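You operate a simulated robot arm through the tools that you are given. There is no shell and no other tool.

You are at the controls of a simulated robot arm. One attempt, no reset.

Task
Shut the air, stop the blower, withdraw the probe and unclamp the converter.
Fine: probe lamp off too; blower off before you unclamp.

It is judged by the outcome, as a careful person would: the job done as asked, and still so three seconds after it is handed in. It fails if anything else is knocked over, pushed out of place, dropped, spilled or broken.

Robot
A 7-joint arm with a two-finger parallel gripper, fixed in place. Base frame: the origin is at the foot of the arm, x ahead of it, y to its left, z up. Readings come in mm, degrees, newtons and seconds.
Its first joint turns from -132.0 to 132.0 degrees. Payload 3.91 kg.
Tool frame: the origin (TCP) lies between the finger pads and is the grasp point; the fingertips stand 30 mm ahead of it; z points along the fingers, y is the line along which they close. Largest opening 110 mm; finger width 20, thickness 10; the body of the gripper, 48 by 112 mm, starts 55 mm behind the TCP.
Orientation is that of the tool frame in the base frame, as [roll, pitch, yaw] about the fixed x, y, z axes, in that order (R = Rz(yaw) Ry(pitch) Rx(roll)). With the fingers straight down and closing along the base's y, the tool's x points along the base's -x, its y along +y and its z along -z.

Tools
- The arm moves only by the tool apply_moves. Its argument "increments" is a list of rows, each a list of 7 numbers: the turn, a rotation vector about the base's x, y, z in units of 120 degrees (1.0 is 120 degrees), then the shift along the base's x, y, z in units of 400 mm (1.0 is 400 mm), then the gripper command, from -1 (shut) to 1 (fully open), values between in proportion. In form: [[rx, ry, rz, x, y, z, hand], ...]. A call has 1 to 20 rows; each row is the pose to reach, as a shift and turn from the pose commanded when the call began. A call with a number of a shift or a turn outside -1 to 1 is refused whole. Rows are played at 5 a second. More than 50 mm and 8.6 degrees between two rows, or a gripper value outside its range, and nothing of the call is played. A pose out of reach is approached as far as the arm can. The call stops where the force on the tool passes 70 N (or 10 N more than at its start, if that is more) or the arm is blocked; 0.2 s more then pass. Each finger travels about 108 mm/s and halts on what it meets, pressing with about 37 N; the grip force reading is that of the motor and also rises with nothing between the fingers. The clock runs only during rows and for 0.2 s after the last one: add rows that repeat a pose to give the fingers time. The reply holds the time, the measured pose of the TCP, the force on the tool along the base axes, the opening and the grip force, in the units named above and with some noise, with the torque about the TCP (base axes, N m) and any sound that the robot's microphone picked up.
- Cameras (640 x 400 px; columns grow to the right, rows downward): "scene" is fixed at [400.4, -497.8, 1719.7]; the picture's right is [0.99, -0.13, 0.00], its down [-0.07, -0.51, -0.85] and it looks along [0.11, 0.85, -0.52] (base axes); focal length 317 px, centre (320, 200). "wrist" rides on the gripper at [72, 17, -103] in the tool frame; the picture's right is [-0.23, 0.97, 0.00], its down [-0.76, -0.18, -0.62] and it looks along [-0.61, -0.14, 0.78] (tool axes); focal length 222 px, centre (320, 200). There is no depth. A picture from a camera that has moved, and an enlarged one, comes with that camera's place and axes in the base frame and with its lens.
- grab_frame(camera): a new picture of that camera. It takes no simulated time.
- zoom(camera, box): a new picture of the part [left, top, right, bottom] of that camera's present view, enlarged. It takes no simulated time.
- hand_in(): hands the job in; it is judged then, once.

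Places have to be worked out from the pictures, the camera data and where the tool is seen. Open the gripper and draw the arm clear of the work before you hand the job in, unless the task says otherwise.

The tools are called after "Request:" by a JSON object that holds its "name" and its "arguments". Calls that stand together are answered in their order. apply_moves: Moves the arm, as the interface text tells. Its arguments: {"type":"object","properties":{"increments":{"type":"array"}},"required":["increments"]} The other tools are called the same way: grab_frame (camera) takes a picture; zoom (camera, box) takes an enlarged picture of a part of a camera's view; hand_in () hands the job in.

At the start:

```text
time: 0.0
position: [85.0, 530.8, 1281.8]
ee_rot: [-180.0, 0.1, 180.0]
contact_force: [-0.4, -0.1, -0.4]
wrist_torque: [0.02, 0.0, 0.0]
gripper_width: 110.0
finger_force: 0.1
```

scene: 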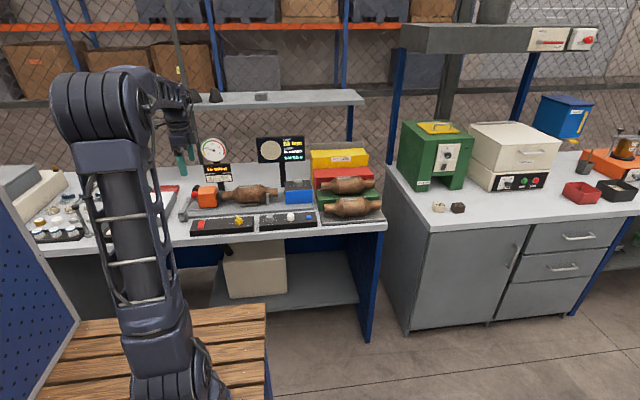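
wrist: 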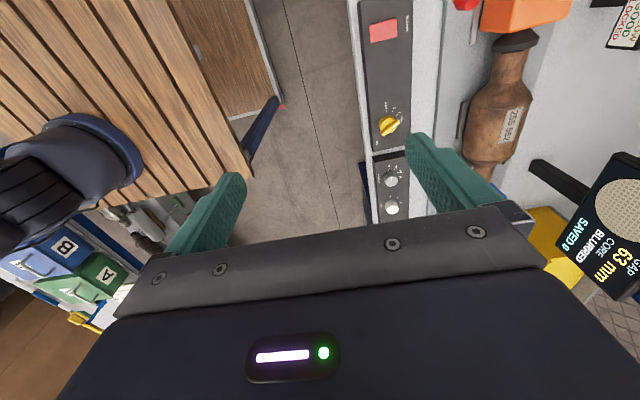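

I'll start by looking closely at the work area: the bench with the converter, clamp and control panels.

Request:
{"name": "zoom", "arguments": {"camera": "scene", "box": [160, 120, 400, 270]}}

Request:
{"name": "zoom", "arguments": {"camera": "scene", "box": [170, 170, 290, 245]}}

Request:
{"name": "zoom", "arguments": {"camera": "wrist", "box": [340, 0, 640, 230]}}

Request:
{"name": "zoom", "arguments": {"camera": "scene", "box": [240, 125, 400, 225]}}

```text
2.67 times, centred on (280, 195) of scene
camera zoom: at [400.4, -497.8, 1719.7], right [0.99, -0.13, 0.0], down [-0.07, -0.51, -0.85], along [0.11, 0.85, -0.52], focal length 846 px, centre (427, 213)
```

zoom: 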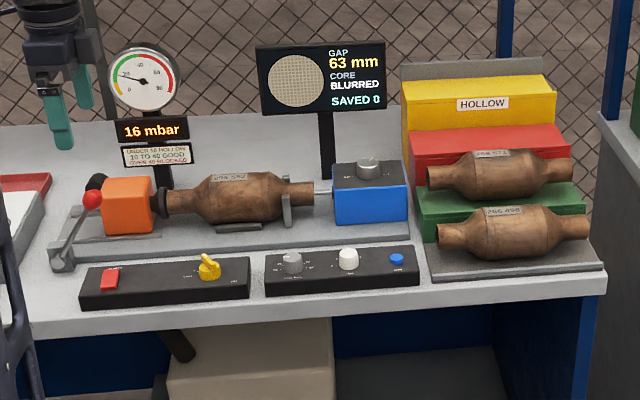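

```text
5.33 times, centred on (230, 208) of scene
camera zoom: at [400.4, -497.8, 1719.7], right [0.99, -0.13, 0.0], down [-0.07, -0.51, -0.85], along [0.11, 0.85, -0.52], focal length 1691 px, centre (800, 160)
```

zoom: 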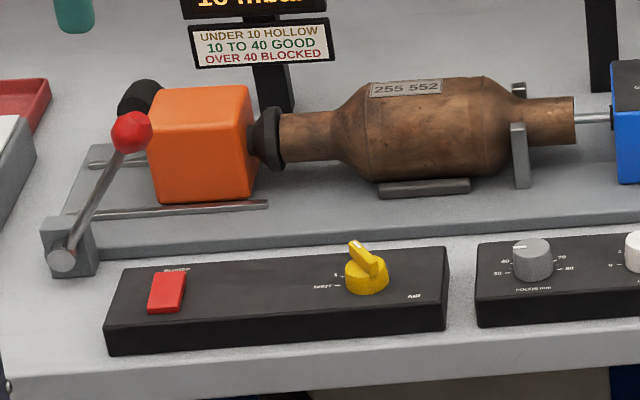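

```text
1.74 times, centred on (490, 115) of wrist
camera zoom: at [13.0, 547.9, 1384.9], right [0.23, 0.97, 0.0], down [0.76, -0.18, 0.62], along [0.61, -0.14, -0.78], focal length 386 px, centre (24, 348)
```

zoom: 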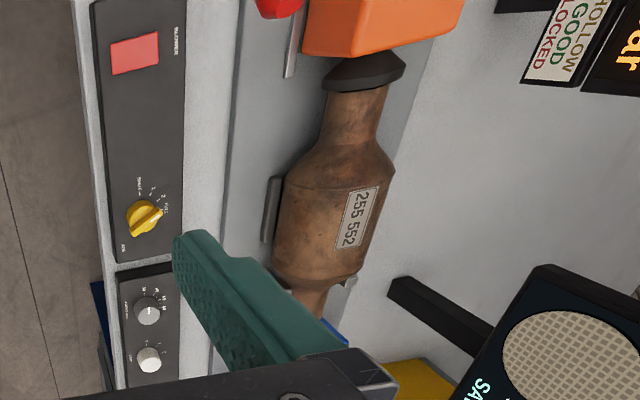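

```text
4.00 times, centred on (320, 175) of scene
camera zoom: at [400.4, -497.8, 1719.7], right [0.99, -0.13, 0.0], down [-0.07, -0.51, -0.85], along [0.11, 0.85, -0.52], focal length 1268 px, centre (320, 300)
```

zoom: 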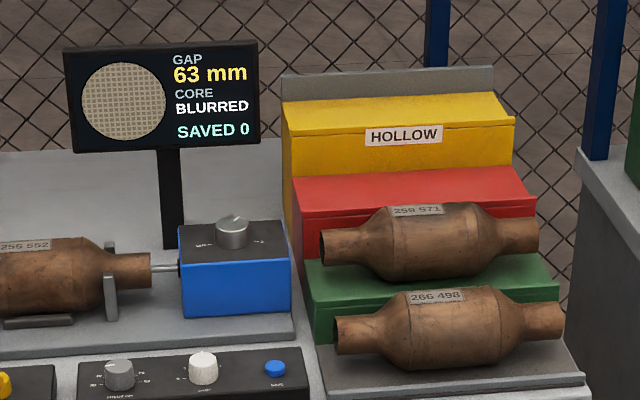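

The bench top seems to lie around z≈900–940, with the yellow AIR knob near (201, 649, 945). I'll zoom in on each control to read labels and states.

Request:
{"name": "zoom", "arguments": {"camera": "scene", "box": [186, 208, 266, 248]}}

Request:
{"name": "zoom", "arguments": {"camera": "scene", "box": [256, 200, 326, 240]}}

Request:
{"name": "zoom", "arguments": {"camera": "scene", "box": [270, 165, 330, 205]}}

Request:
{"name": "zoom", "arguments": {"camera": "scene", "box": [170, 170, 240, 230]}}

Request:
{"name": "zoom", "arguments": {"camera": "wrist", "box": [350, 0, 430, 120]}}

Request:
{"name": "zoom", "arguments": {"camera": "wrist", "box": [360, 90, 430, 220]}}

```text
8.00 times, centred on (226, 228) of scene
camera zoom: at [400.4, -497.8, 1719.7], right [0.99, -0.13, 0.0], down [-0.07, -0.51, -0.85], along [0.11, 0.85, -0.52], focal length 2537 px, centre (1072, -24)
```

zoom: 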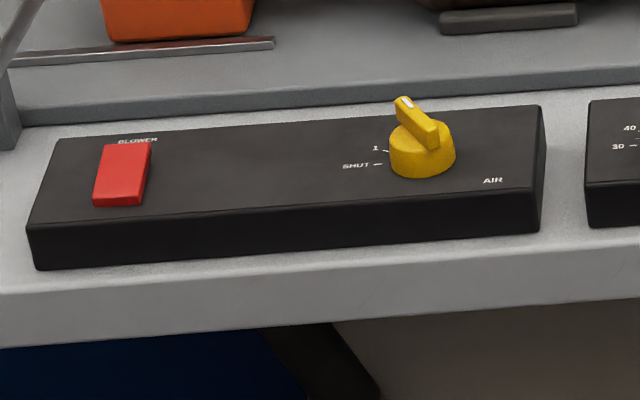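

```text
9.14 times, centred on (291, 220) of scene
camera zoom: at [400.4, -497.8, 1719.7], right [0.99, -0.13, 0.0], down [-0.07, -0.51, -0.85], along [0.11, 0.85, -0.52], focal length 2899 px, centre (585, 17)
```

zoom: 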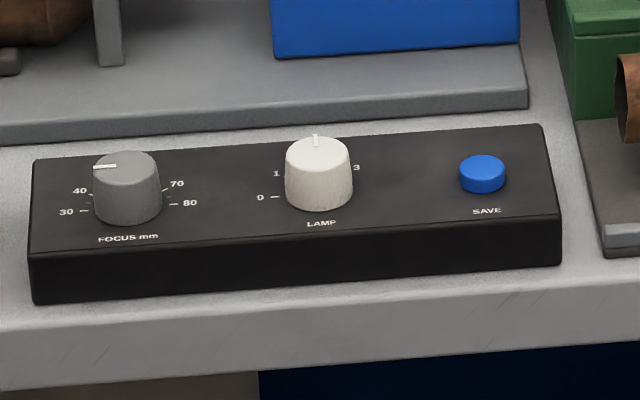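

```text
10.00 times, centred on (300, 185) of scene
camera zoom: at [400.4, -497.8, 1719.7], right [0.99, -0.13, 0.0], down [-0.07, -0.51, -0.85], along [0.11, 0.85, -0.52], focal length 3171 px, centre (520, 350)
```

zoom: 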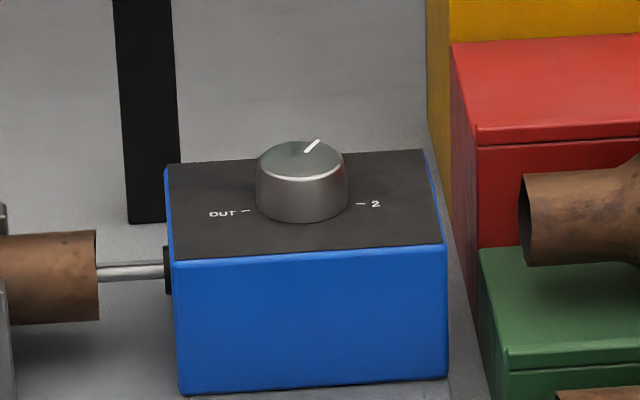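

```text
6.67 times, centred on (205, 200) of scene
camera zoom: at [400.4, -497.8, 1719.7], right [0.99, -0.13, 0.0], down [-0.07, -0.51, -0.85], along [0.11, 0.85, -0.52], focal length 2114 px, centre (1087, 200)
```

zoom: 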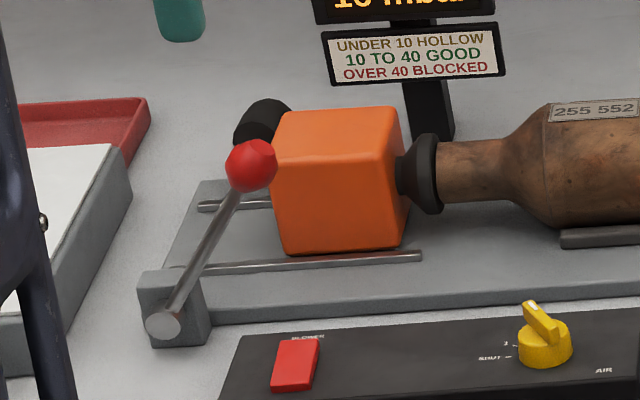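

```text
3.33 times, centred on (390, 60) of wrist
camera zoom: at [13.0, 547.9, 1384.9], right [0.23, 0.97, 0.0], down [0.76, -0.18, 0.62], along [0.61, -0.14, -0.78], focal length 740 px, centre (87, 667)
```

zoom: 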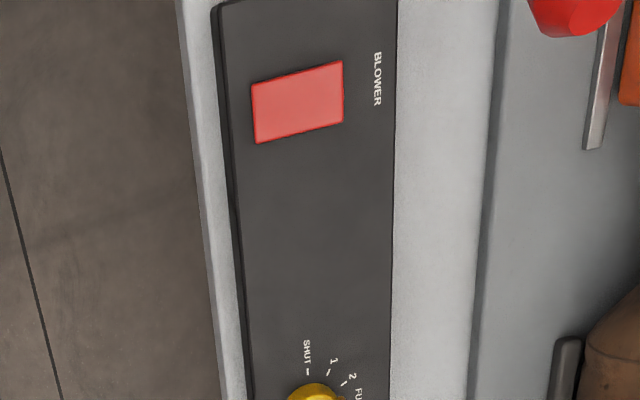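

```text
3.08 times, centred on (395, 155) of wrist
camera zoom: at [13.0, 547.9, 1384.9], right [0.23, 0.97, 0.0], down [0.76, -0.18, 0.62], along [0.61, -0.14, -0.78], focal length 684 px, centre (89, 338)
```

zoom: 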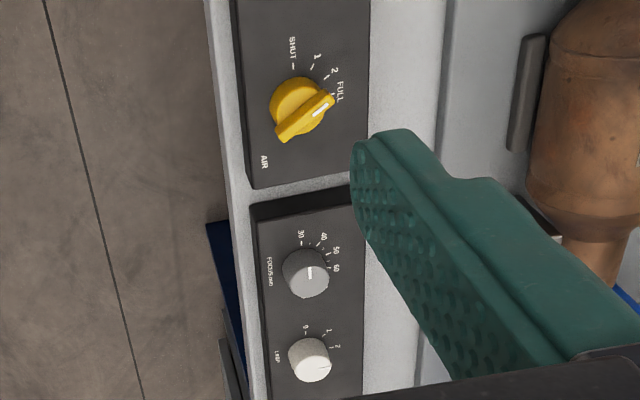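

The states are readable now. AIR points near FULL with SHUT toward -x, LAMP is at about 2 with 0 toward -x, and the probe knob on the blue box runs OUT (-x) to 2 (+x). The clamp lever leans to +x. I'll turn the wrist so its camera looks toward +y and gives me a closer view.

Request:
{"name": "apply_moves", "arguments": {"increments": [[0, 0, 0.0625, 0.0135, -0.0127, -0.017, 1], [0, 0, 0.125, 0.027, -0.0254, -0.034, 1], [0, 0, 0.1875, 0.0406, -0.0381, -0.051, 1], [0, 0, 0.25, 0.0542, -0.0508, -0.068, 1], [0, 0, 0.3125, 0.0677, -0.0635, -0.085, 1], [0, 0, 0.375, 0.0812, -0.0762, -0.102, 1], [0, 0, 0.4375, 0.0948, -0.0889, -0.119, 1], [0, 0, 0.5, 0.1083, -0.1017, -0.137, 1], [0, 0, 0.5625, 0.1219, -0.1144, -0.154, 1], [0, 0, 0.625, 0.1354, -0.1271, -0.171, 1], [0, 0, 0.6875, 0.149, -0.1398, -0.188, 1], [0, 0, 0.75, 0.1625, -0.1525, -0.205, 1], [0, 0, 0.75, 0.1625, -0.1525, -0.205, 1]]}}

Request:
{"name": "grab_frame", "arguments": {"camera": "wrist"}}

Request:
{"name": "grab_frame", "arguments": {"camera": "scene"}}

```text
time: 2.8
position: [148.0, 469.7, 1198.0]
ee_rot: [-179.9, 0.0, -90.0]
contact_force: [-0.5, -0.5, -0.6]
wrist_torque: [0.0, 0.03, 0.01]
gripper_width: 109.9
finger_force: 0.1
```

```text
taken
camera wrist: at [132.7, 397.0, 1301.5], right [-0.97, 0.23, 0.0], down [0.18, 0.76, 0.62], along [0.14, 0.61, -0.78], focal length 222 px, centre (320, 200)
```

wrist: 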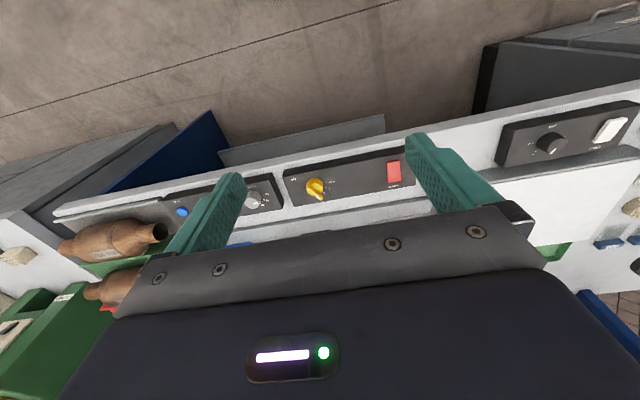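

```text
taken
```

scene: 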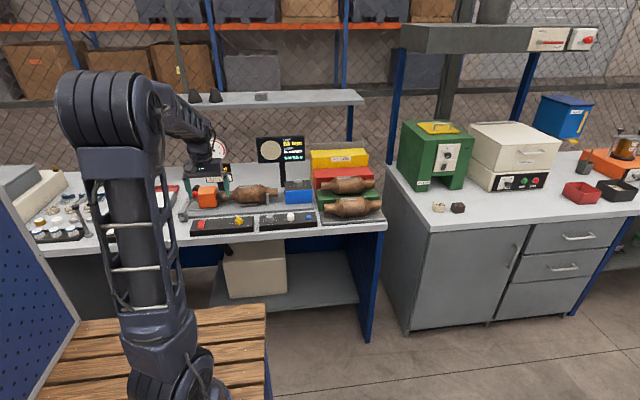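

The TCP projects to about (320,189) in the wrist picture, and things below the tool appear above that point. I'll move the tool over the first panel for a better view, with fingertips still about 150 mm above it.

Request:
{"name": "apply_moves", "arguments": {"increments": [[0, 0, 0, 0, 0.07, -0.03, 1], [0, 0, 0, 0, 0.14, -0.06, 1], [0, 0, 0, 0, 0.21, -0.09, 1], [0, 0, 0, 0, 0.28, -0.12, 1], [0, 0, 0, 0, 0.35, -0.16, 1], [0, 0, 0, 0, 0.42, -0.195, 1], [0, 0, 0, 0, 0.42, -0.195, 1]]}}

Request:
{"name": "grab_frame", "arguments": {"camera": "wrist"}}

Request:
{"name": "zoom", "arguments": {"camera": "wrist", "box": [220, 30, 420, 190]}}

Request:
{"name": "grab_frame", "arguments": {"camera": "scene"}}

```text
time: 4.4
position: [149.1, 640.3, 1122.8]
ee_rot: [180.0, -0.1, -90.2]
contact_force: [0.6, 0.4, 0.4]
wrist_torque: [0.01, 0.0, 0.01]
gripper_width: 110.0
finger_force: 0.2
```

```text
taken
camera wrist: at [133.8, 566.6, 1226.1], right [-0.97, 0.23, 0.0], down [0.18, 0.76, 0.62], along [0.14, 0.61, -0.78], focal length 222 px, centre (320, 200)
```

wrist: 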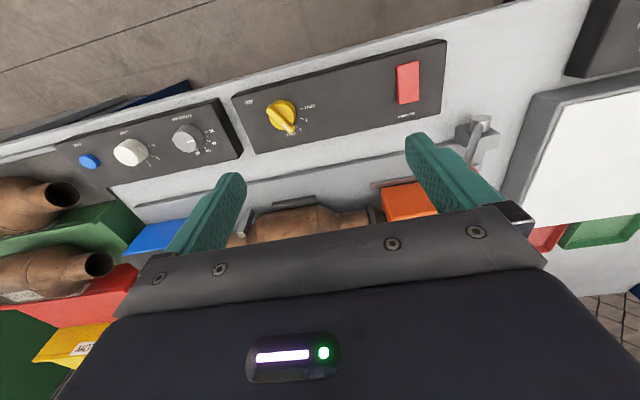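

```text
2.50 times, centred on (320, 110) of wrist
camera zoom: at [133.8, 566.6, 1226.1], right [-0.97, 0.23, 0.0], down [0.18, 0.76, 0.62], along [0.14, 0.61, -0.78], focal length 555 px, centre (320, 425)
```

zoom: 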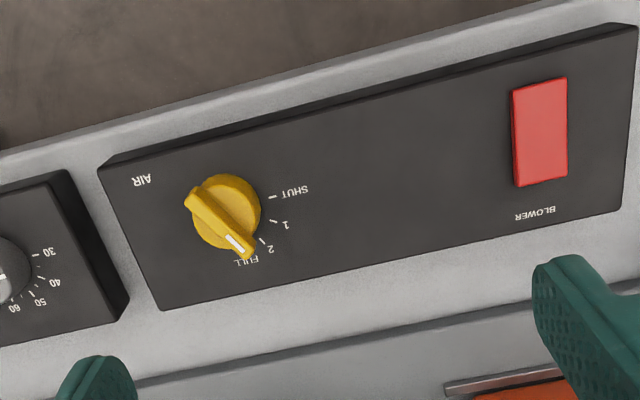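

```text
taken
```

scene: 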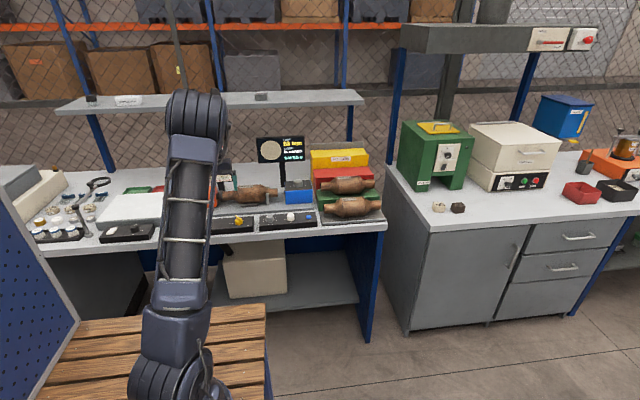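

From two views I place the BLOWER rocker at about (46, 643, 939) and the AIR wing at about (200, 644), top z≈960, pointing toward 2 or FULL, with SHUT at exactly -x. I'll zoom in more before touching anything.

Request:
{"name": "zoom", "arguments": {"camera": "wrist", "box": [250, 80, 340, 150]}}

Request:
{"name": "zoom", "arguments": {"camera": "wrist", "box": [370, 40, 460, 130]}}

Request:
{"name": "zoom", "arguments": {"camera": "wrist", "box": [60, 90, 250, 200]}}

Request:
{"name": "zoom", "arguments": {"camera": "wrist", "box": [440, 90, 540, 200]}}

```text
5.71 times, centred on (295, 115) of wrist
camera zoom: at [133.8, 566.6, 1226.1], right [-0.97, 0.23, 0.0], down [0.18, 0.76, 0.62], along [0.14, 0.61, -0.78], focal length 1269 px, centre (463, 686)
```

zoom: 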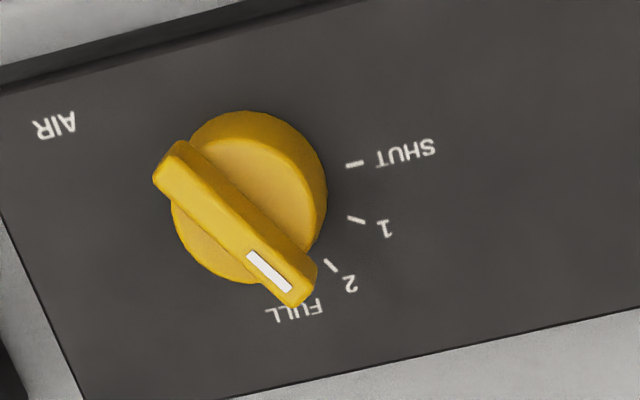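

```text
4.44 times, centred on (415, 85) of wrist
camera zoom: at [133.8, 566.6, 1226.1], right [-0.97, 0.23, 0.0], down [0.18, 0.76, 0.62], along [0.14, 0.61, -0.78], focal length 987 px, centre (-102, 711)
```

zoom: 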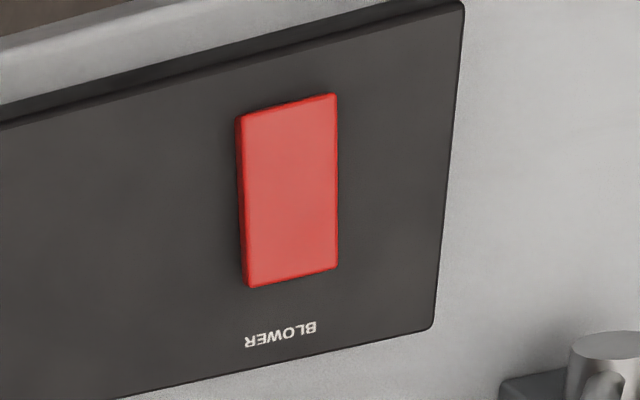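

```text
3.37 times, centred on (155, 145) of wrist
camera zoom: at [133.8, 566.6, 1226.1], right [-0.97, 0.23, 0.0], down [0.18, 0.76, 0.62], along [0.14, 0.61, -0.78], focal length 748 px, centre (876, 385)
```

zoom: 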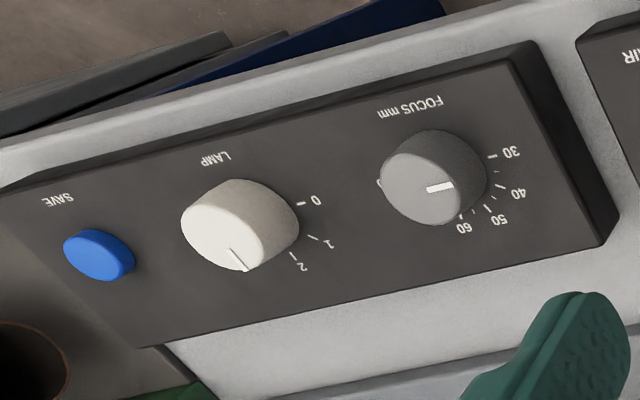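

```text
3.64 times, centred on (490, 145) of wrist
camera zoom: at [133.8, 566.6, 1226.1], right [-0.97, 0.23, 0.0], down [0.18, 0.76, 0.62], along [0.14, 0.61, -0.78], focal length 808 px, centre (-298, 400)
```

zoom: 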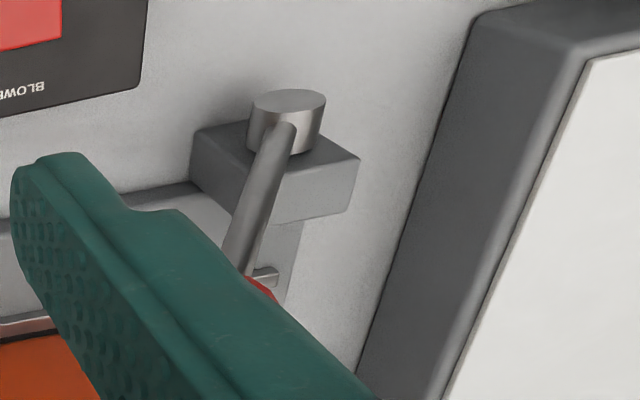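

Tick geometry puts SHUT, 1 and 2 at 180°, 150° and 120°, with the knob centre at about (200.2, 643.8) and the wing near 120°. So AIR is at "2" and SHUT is +60° about z. I'll move over the knob with the fingers aligned across the wing and check.

Request:
{"name": "apply_moves", "arguments": {"increments": [[0, 0, 0.05, 0.025, 0.003, -0.03, 0.1], [0, 0, 0.1, 0.05, 0.006, -0.06, 0.1], [0, 0, 0.15, 0.075, 0.009, -0.09, 0.1], [0, 0, 0.2, 0.1, 0.012, -0.12, 0.1], [0, 0, 0.25, 0.1255, 0.015, -0.1545, 0.1], [0, 0, 0.25, 0.1255, 0.015, -0.1545, 0.1]]}}

Request:
{"name": "grab_frame", "arguments": {"camera": "wrist"}}

Request:
{"name": "zoom", "arguments": {"camera": "wrist", "box": [240, 80, 400, 200]}}

Request:
{"name": "zoom", "arguments": {"camera": "scene", "box": [190, 160, 310, 240]}}

```text
time: 5.8
position: [199.8, 643.4, 1059.9]
ee_rot: [-180.0, 0.0, -60.1]
contact_force: [0.4, -0.1, 0.6]
wrist_torque: [-0.04, -0.01, -0.03]
gripper_width: 60.5
finger_force: 0.1
```

```text
taken
camera wrist: at [222.5, 572.3, 1163.9], right [-0.96, -0.29, 0.0], down [-0.23, 0.75, 0.62], along [-0.18, 0.6, -0.78], focal length 222 px, centre (320, 200)
```

wrist: 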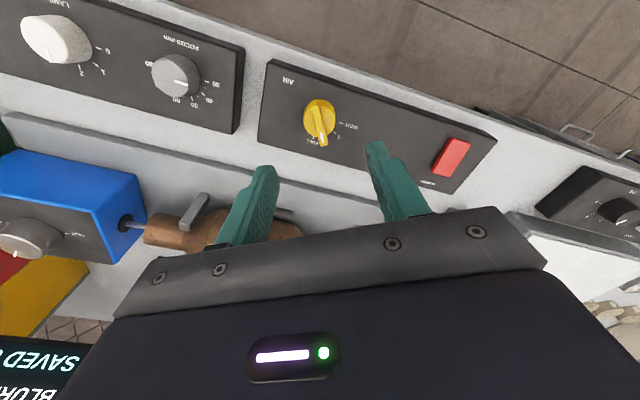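

```text
3.33 times, centred on (320, 140) of wrist
camera zoom: at [222.5, 572.3, 1163.9], right [-0.96, -0.29, 0.0], down [-0.23, 0.75, 0.62], along [-0.18, 0.6, -0.78], focal length 740 px, centre (320, 400)
```

zoom: 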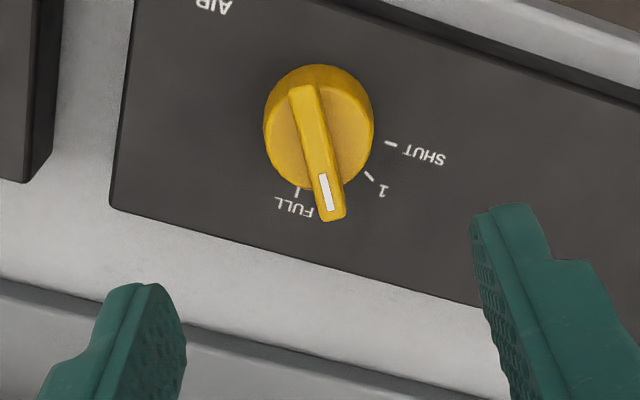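

```text
5.00 times, centred on (250, 200) of scene
camera zoom: at [400.4, -497.8, 1719.7], right [0.99, -0.13, 0.0], down [-0.07, -0.51, -0.85], along [0.11, 0.85, -0.52], focal length 1586 px, centre (670, 200)
```

zoom: 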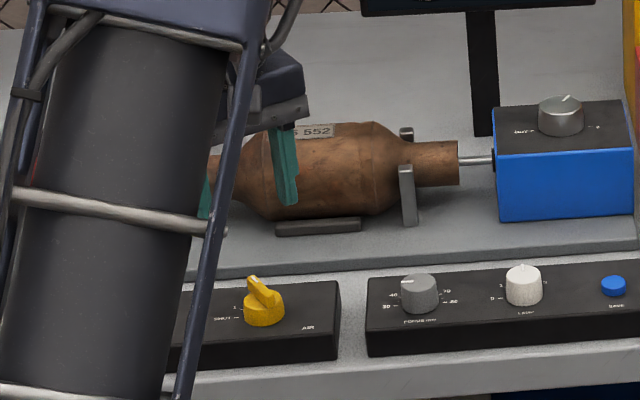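

The knob lies right on the tool axis, the wing is aligned with the fingers, and its top is near z≈962. I'll descend so the fingertips reach about z=950 around the wing, then close on it.

Request:
{"name": "apply_moves", "arguments": {"increments": [[0, 0, 0, 0, 0, -0.06, 0.1], [0, 0, 0, 0, 0, -0.12, 0.1], [0, 0, 0, 0, 0, -0.17, 0.1], [0, 0, 0, 0, 0, -0.2, 0.1], [0, 0, 0, 0, 0, -0.2, 0.1]]}}

Request:
{"name": "grab_frame", "arguments": {"camera": "wrist"}}

Request:
{"name": "zoom", "arguments": {"camera": "wrist", "box": [260, 100, 380, 200]}}

Request:
{"name": "zoom", "arguments": {"camera": "scene", "box": [190, 170, 280, 240]}}

```text
time: 7.0
position: [201.7, 644.0, 980.6]
ee_rot: [180.0, -0.1, -60.1]
contact_force: [0.6, 0.3, -0.1]
wrist_torque: [0.01, 0.02, 0.0]
gripper_width: 60.5
finger_force: 0.0
```

```text
taken
camera wrist: at [222.4, 572.8, 1084.4], right [-0.96, -0.29, 0.0], down [-0.23, 0.75, 0.62], along [-0.18, 0.6, -0.78], focal length 222 px, centre (320, 200)
```

wrist: 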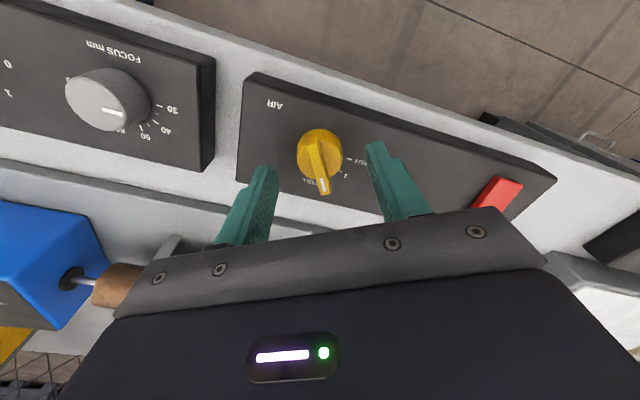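

```text
4.00 times, centred on (320, 150) of wrist
camera zoom: at [222.4, 572.8, 1084.4], right [-0.96, -0.29, 0.0], down [-0.23, 0.75, 0.62], along [-0.18, 0.6, -0.78], focal length 888 px, centre (320, 400)
```

zoom: 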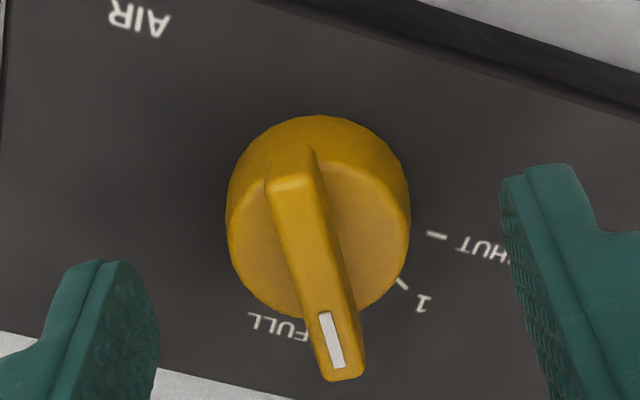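

```text
5.71 times, centred on (235, 205) of scene
camera zoom: at [400.4, -497.8, 1719.7], right [0.99, -0.13, 0.0], down [-0.07, -0.51, -0.85], along [0.11, 0.85, -0.52], focal length 1812 px, centre (806, 171)
```

zoom: 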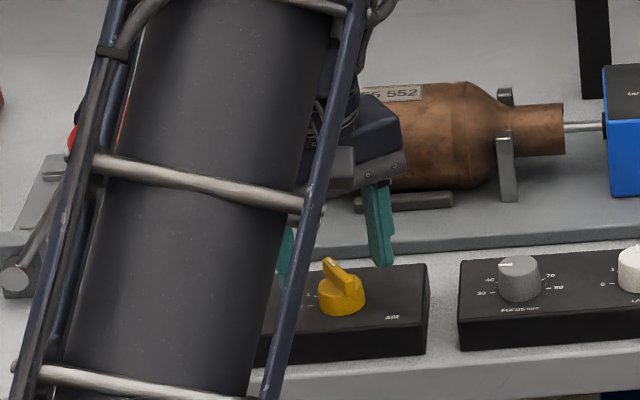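

Fingertips sit at z≈950, either side of the wing whose top is at about 962. I'll close on it.

Request:
{"name": "apply_moves", "arguments": {"increments": [[0, 0, 0, 0, 0, 0, -1], [0, 0, 0, 0, 0, 0, -1], [0, 0, 0, 0, 0, 0, -1], [0, 0, 0, 0, 0, 0, -1]]}}

Request:
{"name": "zoom", "arguments": {"camera": "wrist", "box": [260, 100, 380, 200]}}

```text
time: 8.0
position: [200.9, 644.8, 980.1]
ee_rot: [180.0, 0.0, -60.0]
contact_force: [4.1, 3.1, -3.1]
wrist_torque: [0.23, 0.02, 0.0]
gripper_width: 8.0
finger_force: 45.1
```

```text
4.00 times, centred on (320, 150) of wrist
camera zoom: at [222.8, 573.0, 1084.6], right [-0.96, -0.29, 0.0], down [-0.23, 0.75, 0.62], along [-0.18, 0.6, -0.78], focal length 888 px, centre (320, 400)
```

zoom: 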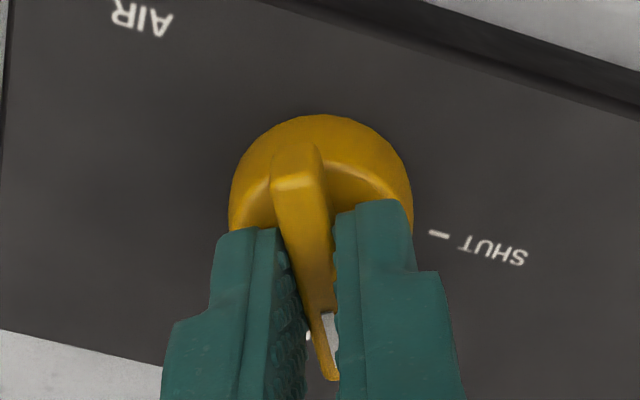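

The wing is held (8 mm wide, firm grip). I'll turn +60° about z toward SHUT in small steps.

Request:
{"name": "apply_moves", "arguments": {"increments": [[0, 0, 0.05, 0, 0, 0, -1], [0, 0, 0.1, 0, 0, 0, -1], [0, 0, 0.15, 0, 0, 0, -1], [0, 0, 0.2, 0, 0, 0, -1], [0, 0, 0.25, 0, 0, 0, -1], [0, 0, 0.3, 0, 0, 0, -1], [0, 0, 0.35, 0, 0, 0, -1], [0, 0, 0.4, 0, 0, 0, -1], [0, 0, 0.45, 0, 0, 0, -1], [0, 0, 0.5, 0, 0, 0, -1], [0, 0, 0.5, 0, 0, 0, -1]]}}

Request:
{"name": "grab_frame", "arguments": {"camera": "wrist"}}

Request:
{"name": "zoom", "arguments": {"camera": "wrist", "box": [260, 80, 400, 200]}}

Request:
{"name": "grab_frame", "arguments": {"camera": "scene"}}

```text
time: 10.4
position: [200.9, 645.2, 979.9]
ee_rot: [-179.8, 0.0, -0.1]
contact_force: [10.5, 37.3, 30.7]
wrist_torque: [0.85, -0.46, 0.0]
gripper_width: 7.8
finger_force: 45.3
```

```text
taken
camera wrist: at [273.6, 627.5, 1083.2], right [-0.23, -0.97, 0.0], down [-0.76, 0.18, 0.62], along [-0.61, 0.14, -0.78], focal length 222 px, centre (320, 200)
```

wrist: 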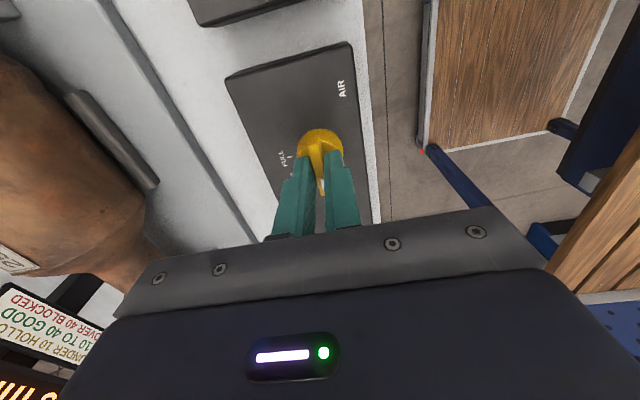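

```text
3.33 times, centred on (330, 140) of wrist
camera zoom: at [273.6, 627.5, 1083.2], right [-0.23, -0.97, 0.0], down [-0.76, 0.18, 0.62], along [-0.61, 0.14, -0.78], focal length 740 px, centre (287, 400)
```

zoom: 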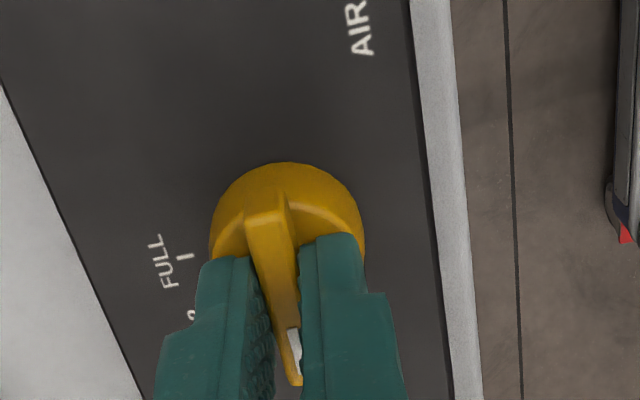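

```text
taken
```

scene: 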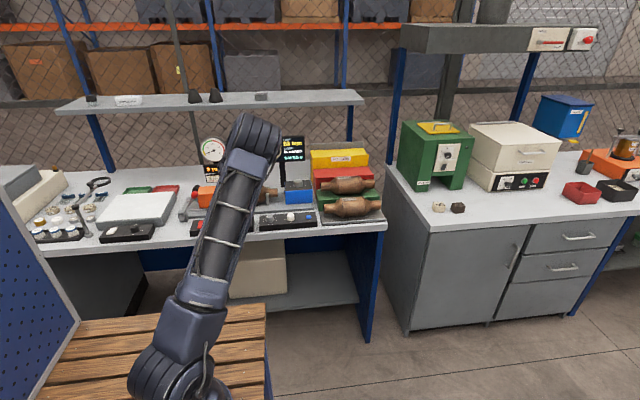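

The tool turned the full 60°, with some side load from a small centring offset. I'll release, rise and check where the knob points.

Request:
{"name": "apply_moves", "arguments": {"increments": [[0, 0, 0, 0, 0, 0, -0.1], [0, 0, 0, 0, 0, 0, -0.1], [0, 0, 0, 0, 0, 0.1, -0.1], [0, 0, 0, 0, 0, 0.2, -0.1], [0, 0, 0, 0, 0, 0.25, -0.1], [0, 0, 0, 0, 0, 0.25, -0.1]]}}

Request:
{"name": "zoom", "arguments": {"camera": "wrist", "box": [240, 60, 400, 180]}}

Request:
{"name": "zoom", "arguments": {"camera": "scene", "box": [180, 125, 330, 235]}}

```text
time: 11.8
position: [199.1, 645.5, 1079.1]
ee_rot: [180.0, 0.0, 0.0]
contact_force: [-0.1, 0.1, -0.1]
wrist_torque: [-0.01, -0.01, 0.01]
gripper_width: 49.6
finger_force: 0.0
```

```text
3.33 times, centred on (320, 120) of wrist
camera zoom: at [272.9, 628.4, 1182.7], right [-0.23, -0.97, 0.0], down [-0.76, 0.18, 0.62], along [-0.61, 0.14, -0.78], focal length 740 px, centre (320, 467)
```

zoom: 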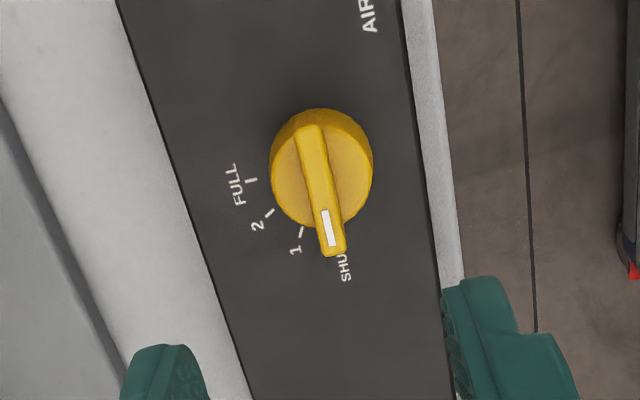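

```text
3.64 times, centred on (255, 180) of scene
camera zoom: at [400.4, -497.8, 1719.7], right [0.99, -0.13, 0.0], down [-0.07, -0.51, -0.85], along [0.11, 0.85, -0.52], focal length 1153 px, centre (556, 273)
```

zoom: 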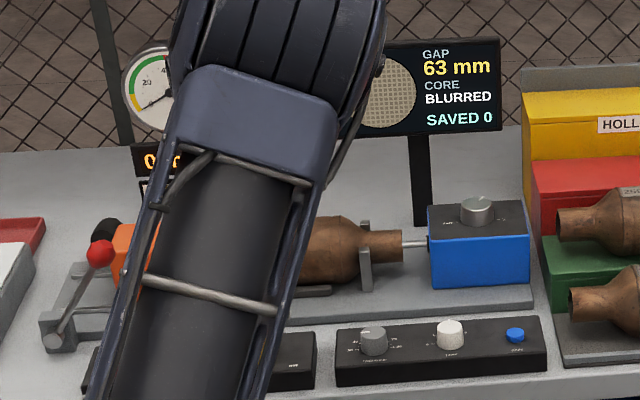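

The wing now points at SHUT and the pressure display reads 0. Next I'll move above the BLOWER rocker with fingers closed and the camera toward -y, to see which end of the rocker is raised.

Request:
{"name": "apply_moves", "arguments": {"increments": [[0, 0, -0.0625, -0.032, 0, 0, -0.1], [0, 0, -0.125, -0.064, 0, 0, -0.1], [0, 0, -0.1875, -0.096, 0, 0, -0.1], [0, 0, -0.25, -0.128, 0, 0, -0.2], [0, 0, -0.3125, -0.16, 0, 0, -0.4], [0, 0, -0.375, -0.192, 0, 0, -0.6], [0, 0, -0.4375, -0.224, 0, 0, -0.8], [0, 0, -0.5, -0.256, 0, 0, -1], [0, 0, -0.5625, -0.288, 0, -0.02, -1], [0, 0, -0.625, -0.32, 0, -0.04, -1], [0, 0, -0.6875, -0.352, 0, -0.06, -1], [0, 0, -0.75, -0.385, 0, -0.08, -1], [0, 0, -0.75, -0.385, 0, -0.08, -1]]}}

Request:
{"name": "grab_frame", "arguments": {"camera": "wrist"}}

Request:
{"name": "zoom", "arguments": {"camera": "wrist", "box": [270, 90, 370, 160]}}

Request:
{"name": "zoom", "arguments": {"camera": "scene", "box": [170, 125, 320, 235]}}

```text
time: 14.6
position: [43.1, 643.8, 1048.1]
ee_rot: [-180.0, 0.0, -90.1]
contact_force: [-0.5, -1.3, 0.5]
wrist_torque: [0.02, -0.02, 0.01]
gripper_width: 0.3
finger_force: 37.2
```

```text
taken
camera wrist: at [27.7, 570.7, 1150.4], right [-0.97, 0.23, 0.0], down [0.18, 0.76, 0.62], along [0.14, 0.61, -0.78], focal length 222 px, centre (320, 200)
```

wrist: 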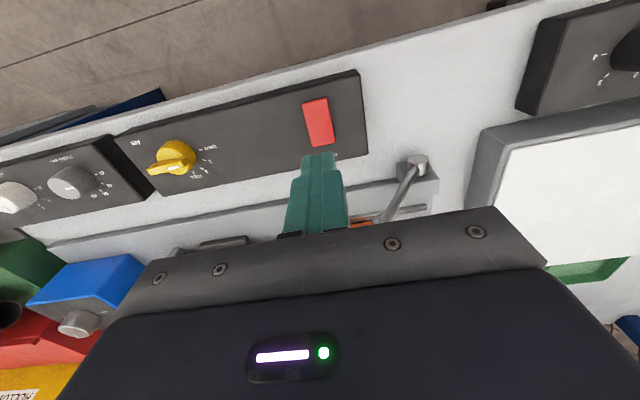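

```text
5.71 times, centred on (320, 125) of wrist
camera zoom: at [27.7, 570.7, 1150.4], right [-0.97, 0.23, 0.0], down [0.18, 0.76, 0.62], along [0.14, 0.61, -0.78], focal length 1269 px, centre (320, 629)
```

zoom: 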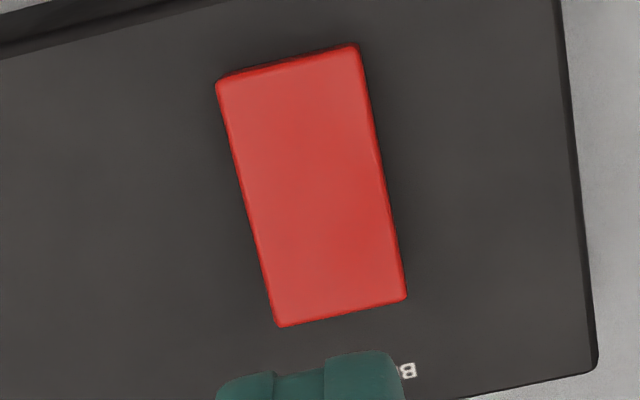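

```text
3.64 times, centred on (245, 180) of scene
camera zoom: at [400.4, -497.8, 1719.7], right [0.99, -0.13, 0.0], down [-0.07, -0.51, -0.85], along [0.11, 0.85, -0.52], focal length 1153 px, centre (593, 273)
```

zoom: 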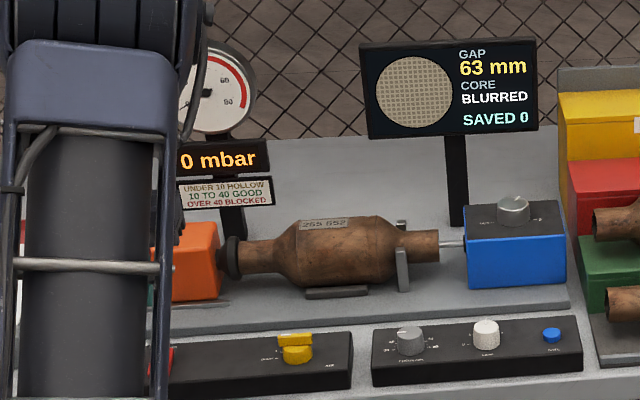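

Pressure reads 0 mbar. Triangulating the rocker edges gives the back (+y) end raised, at about 943 against 933 at the front, so pressing the back end toggles it off. I'll press there at y≈661 with closed fingertips, clear of the lever ball at about (24, 720, 1042).

Request:
{"name": "apply_moves", "arguments": {"increments": [[0, 0, 0, 0, 0.043, -0.04, -1], [0, 0, 0, 0, 0.043, -0.1, -1], [0, 0, 0, 0, 0.043, -0.15, -1], [0, 0, 0, 0, 0.043, -0.175, -1], [0, 0, 0, 0, 0.043, -0.183, -1], [0, 0, 0, 0, 0.043, -0.19, -1], [0, 0, 0, 0, 0.043, -0.195, -1], [0, 0, 0, 0, 0.043, -0.2, -1]]}}

Request:
{"name": "zoom", "arguments": {"camera": "wrist", "box": [260, 90, 380, 180]}}

```text
time: 15.6
position: [48.3, 659.8, 986.9]
ee_rot: [-179.8, 0.3, -90.3]
contact_force: [7.9, -37.0, 19.2]
wrist_torque: [3.07, 0.79, 0.25]
gripper_width: 0.0
finger_force: 37.4
stopped in row 4: the force on the tool passed its limit at 75 N (the readings are from after the stop); the commanded pose is now the measured one
```

```text
4.44 times, centred on (320, 135) of wrist
camera zoom: at [30.5, 587.1, 1089.4], right [-0.97, 0.23, 0.0], down [0.18, 0.76, 0.63], along [0.15, 0.61, -0.78], focal length 987 px, centre (320, 489)
```

zoom: 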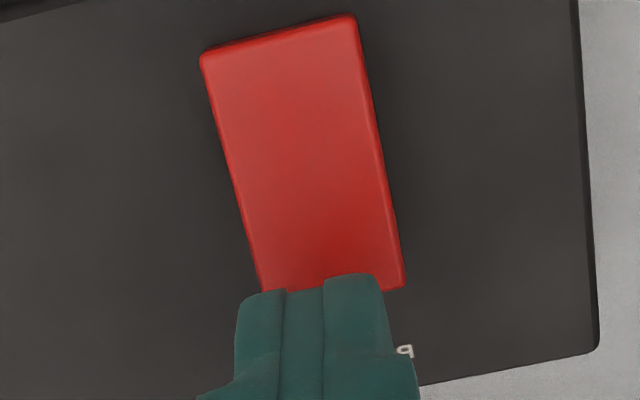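

I stopped on unexpected contact. The force (-y, up) and torque put it about 80 mm above the TCP on the +y side, so the gripper body probably touched the lever ball. I'll rise straight up immediately and look.

Request:
{"name": "apply_moves", "arguments": {"increments": [[0, 0, 0, 0, -0.02, 0.05, -1], [0, 0, 0, 0, -0.043, 0.12, -1], [0, 0, 0, 0, -0.043, 0.16, -1], [0, 0, 0, 0, -0.043, 0.16, -1]]}}

Request:
{"name": "grab_frame", "arguments": {"camera": "wrist"}}

Request:
{"name": "zoom", "arguments": {"camera": "scene", "box": [150, 120, 300, 240]}}

```text
time: 16.6
position: [46.9, 643.4, 1051.8]
ee_rot: [-179.9, 0.4, -90.3]
contact_force: [-0.2, 1.2, 0.8]
wrist_torque: [0.02, 0.01, 0.01]
gripper_width: 0.0
finger_force: 36.3
```

```text
taken
camera wrist: at [30.3, 570.4, 1154.0], right [-0.97, 0.23, 0.0], down [0.18, 0.76, 0.63], along [0.14, 0.61, -0.78], focal length 222 px, centre (320, 200)
```

wrist: 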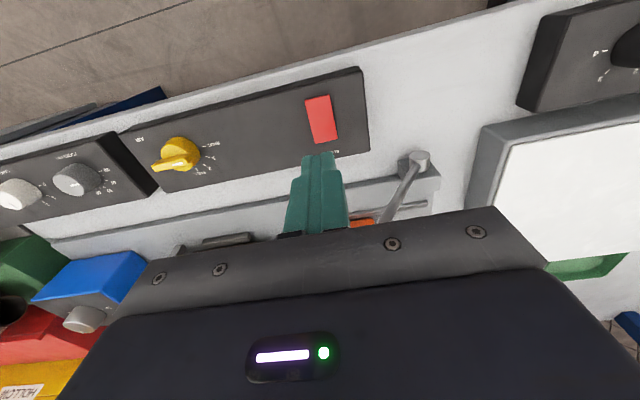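

```text
3.33 times, centred on (225, 180) of scene
camera zoom: at [400.4, -497.8, 1719.7], right [0.99, -0.13, 0.0], down [-0.07, -0.51, -0.85], along [0.11, 0.85, -0.52], focal length 1057 px, centre (637, 267)
```

zoom: 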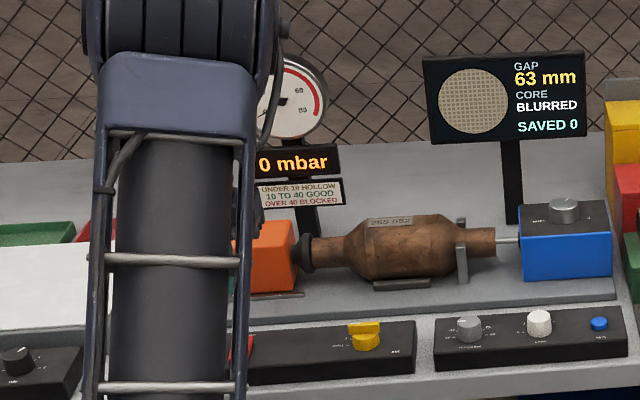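

The lever looks unchanged. Re-triangulating gives the ball at about (29, 702, 1050), closer than I first thought. I'll redo the press with the tool tilted 15° so the fingertips lead toward +y and the body stays back, leaving over 20 mm to the ball.

Request:
{"name": "apply_moves", "arguments": {"increments": [[0.0625, 0, 0, -0.003, 0, 0, -1], [0.125, 0, 0, -0.003, 0.02, 0, -1], [0.125, 0, 0, -0.003, 0.041, -0.06, -1], [0.125, 0, 0, -0.003, 0.041, -0.12, -1], [0.125, 0, 0, -0.003, 0.041, -0.16, -1], [0.125, 0, 0, -0.003, 0.041, -0.17, -1], [0.125, 0, 0, -0.003, 0.041, -0.17, -1]]}}

Request:
{"name": "grab_frame", "arguments": {"camera": "wrist"}}

Request:
{"name": "zoom", "arguments": {"camera": "wrist", "box": [260, 90, 380, 180]}}

```text
time: 18.2
position: [46.2, 661.2, 983.6]
ee_rot: [179.9, 15.5, -90.1]
contact_force: [-0.8, 0.0, 1.2]
wrist_torque: [-0.02, 0.0, 0.02]
gripper_width: 0.2
finger_force: 37.3
```

```text
taken
camera wrist: at [29.3, 564.4, 1062.7], right [-0.97, 0.22, 0.06], down [0.18, 0.57, 0.8], along [0.14, 0.79, -0.59], focal length 222 px, centre (320, 200)
```

wrist: 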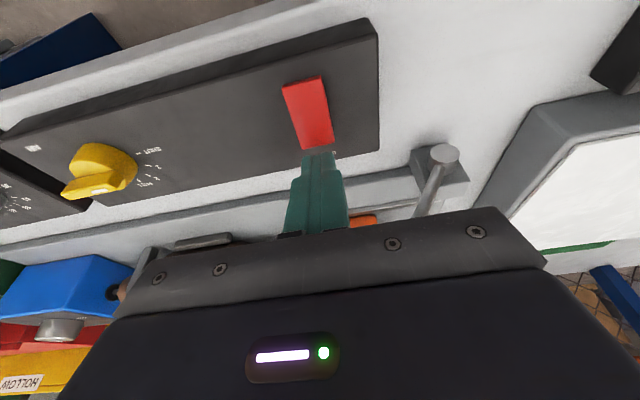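

```text
4.44 times, centred on (320, 135) of wrist
camera zoom: at [29.3, 564.4, 1062.7], right [-0.97, 0.22, 0.06], down [0.18, 0.57, 0.8], along [0.14, 0.79, -0.59], focal length 987 px, centre (320, 489)
```

zoom: 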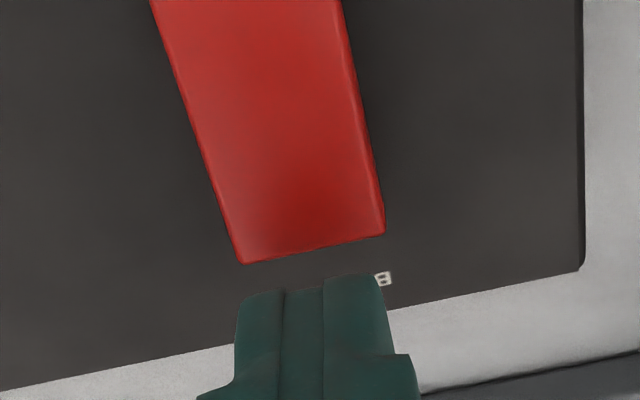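

With the tilt there's clean clearance. The fingertip's front edge is at about y=663, only 2 mm inside the rocker's back edge, so I'll shift 6 mm toward -y and then press down gently.

Request:
{"name": "apply_moves", "arguments": {"increments": [[0, 0, 0, 0, -0.015, 0, -1], [0, 0, 0, 0, -0.015, -0.015, -1], [0, 0, 0, 0, -0.015, -0.025, -1], [0, 0, 0, 0, -0.015, -0.03, -1], [0, 0, 0, 0, -0.015, -0.035, -1], [0, 0, 0, 0, -0.015, -0.04, -1], [0, 0, 0, 0, -0.015, -0.04, -1]]}}

Request:
{"name": "zoom", "arguments": {"camera": "wrist", "box": [240, 60, 380, 180]}}

```text
time: 19.8
position: [46.2, 657.1, 969.9]
ee_rot: [-180.0, 15.8, -90.1]
contact_force: [5.9, -5.3, 61.4]
wrist_torque: [-0.24, -0.21, -0.02]
gripper_width: 0.1
finger_force: 36.8
```

```text
3.33 times, centred on (310, 120) of wrist
camera zoom: at [29.2, 559.5, 1049.5], right [-0.97, 0.22, 0.06], down [0.18, 0.56, 0.81], along [0.14, 0.8, -0.59], focal length 740 px, centre (353, 467)
```

zoom: 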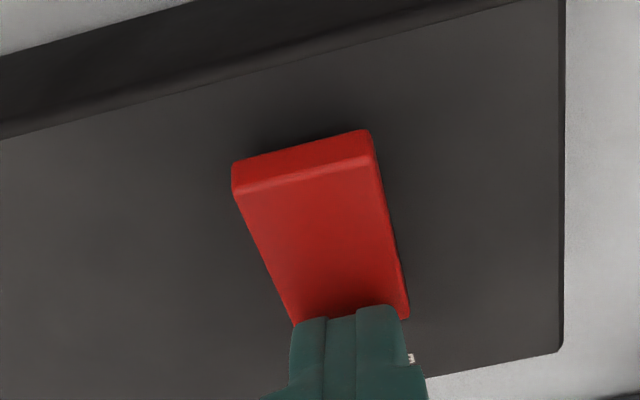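

The rocker's front edge is now raised, so it has flipped. I'll rise off it along the same path and check.

Request:
{"name": "apply_moves", "arguments": {"increments": [[0, 0, 0, 0, 0, 0.03, -1], [0, 0, 0, 0, -0.02, 0.1, -1], [0, 0, 0, 0, -0.05, 0.2, -1], [-0.0625, 0, 0, 0, -0.05, 0.27, -1], [-0.13, 0, 0, 0, -0.05, 0.3, -1], [-0.13, 0, 0, 0, -0.05, 0.3, -1]]}}

Request:
{"name": "grab_frame", "arguments": {"camera": "wrist"}}

Request:
{"name": "zoom", "arguments": {"camera": "wrist", "box": [270, 60, 370, 150]}}

Request:
{"name": "grab_frame", "arguments": {"camera": "scene"}}

```text
time: 21.2
position: [43.7, 636.7, 1085.9]
ee_rot: [-179.9, -0.3, -90.2]
contact_force: [-0.1, -0.5, -0.2]
wrist_torque: [-0.01, -0.02, -0.01]
gripper_width: 0.0
finger_force: 37.0
```

```text
taken
camera wrist: at [28.2, 564.3, 1189.0], right [-0.97, 0.23, 0.0], down [0.18, 0.76, 0.62], along [0.14, 0.6, -0.78], focal length 222 px, centre (320, 200)
```

wrist: 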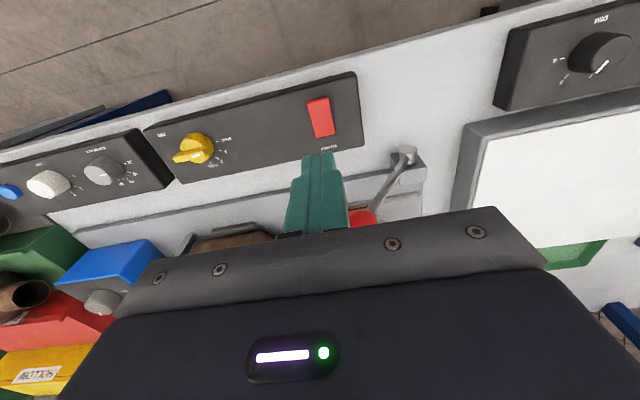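

```text
4.44 times, centred on (320, 105) of wrist
camera zoom: at [28.2, 564.3, 1189.0], right [-0.97, 0.23, 0.0], down [0.18, 0.76, 0.62], along [0.14, 0.6, -0.78], focal length 987 px, centre (320, 622)
```

zoom: 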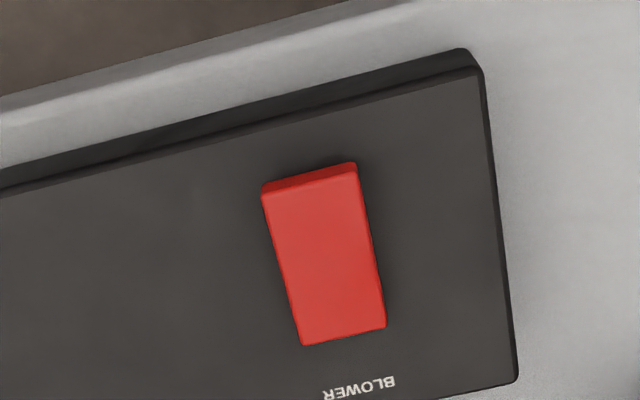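

```text
taken
```

scene: 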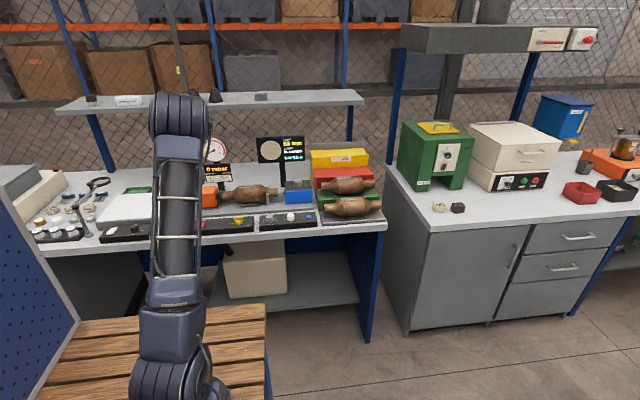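

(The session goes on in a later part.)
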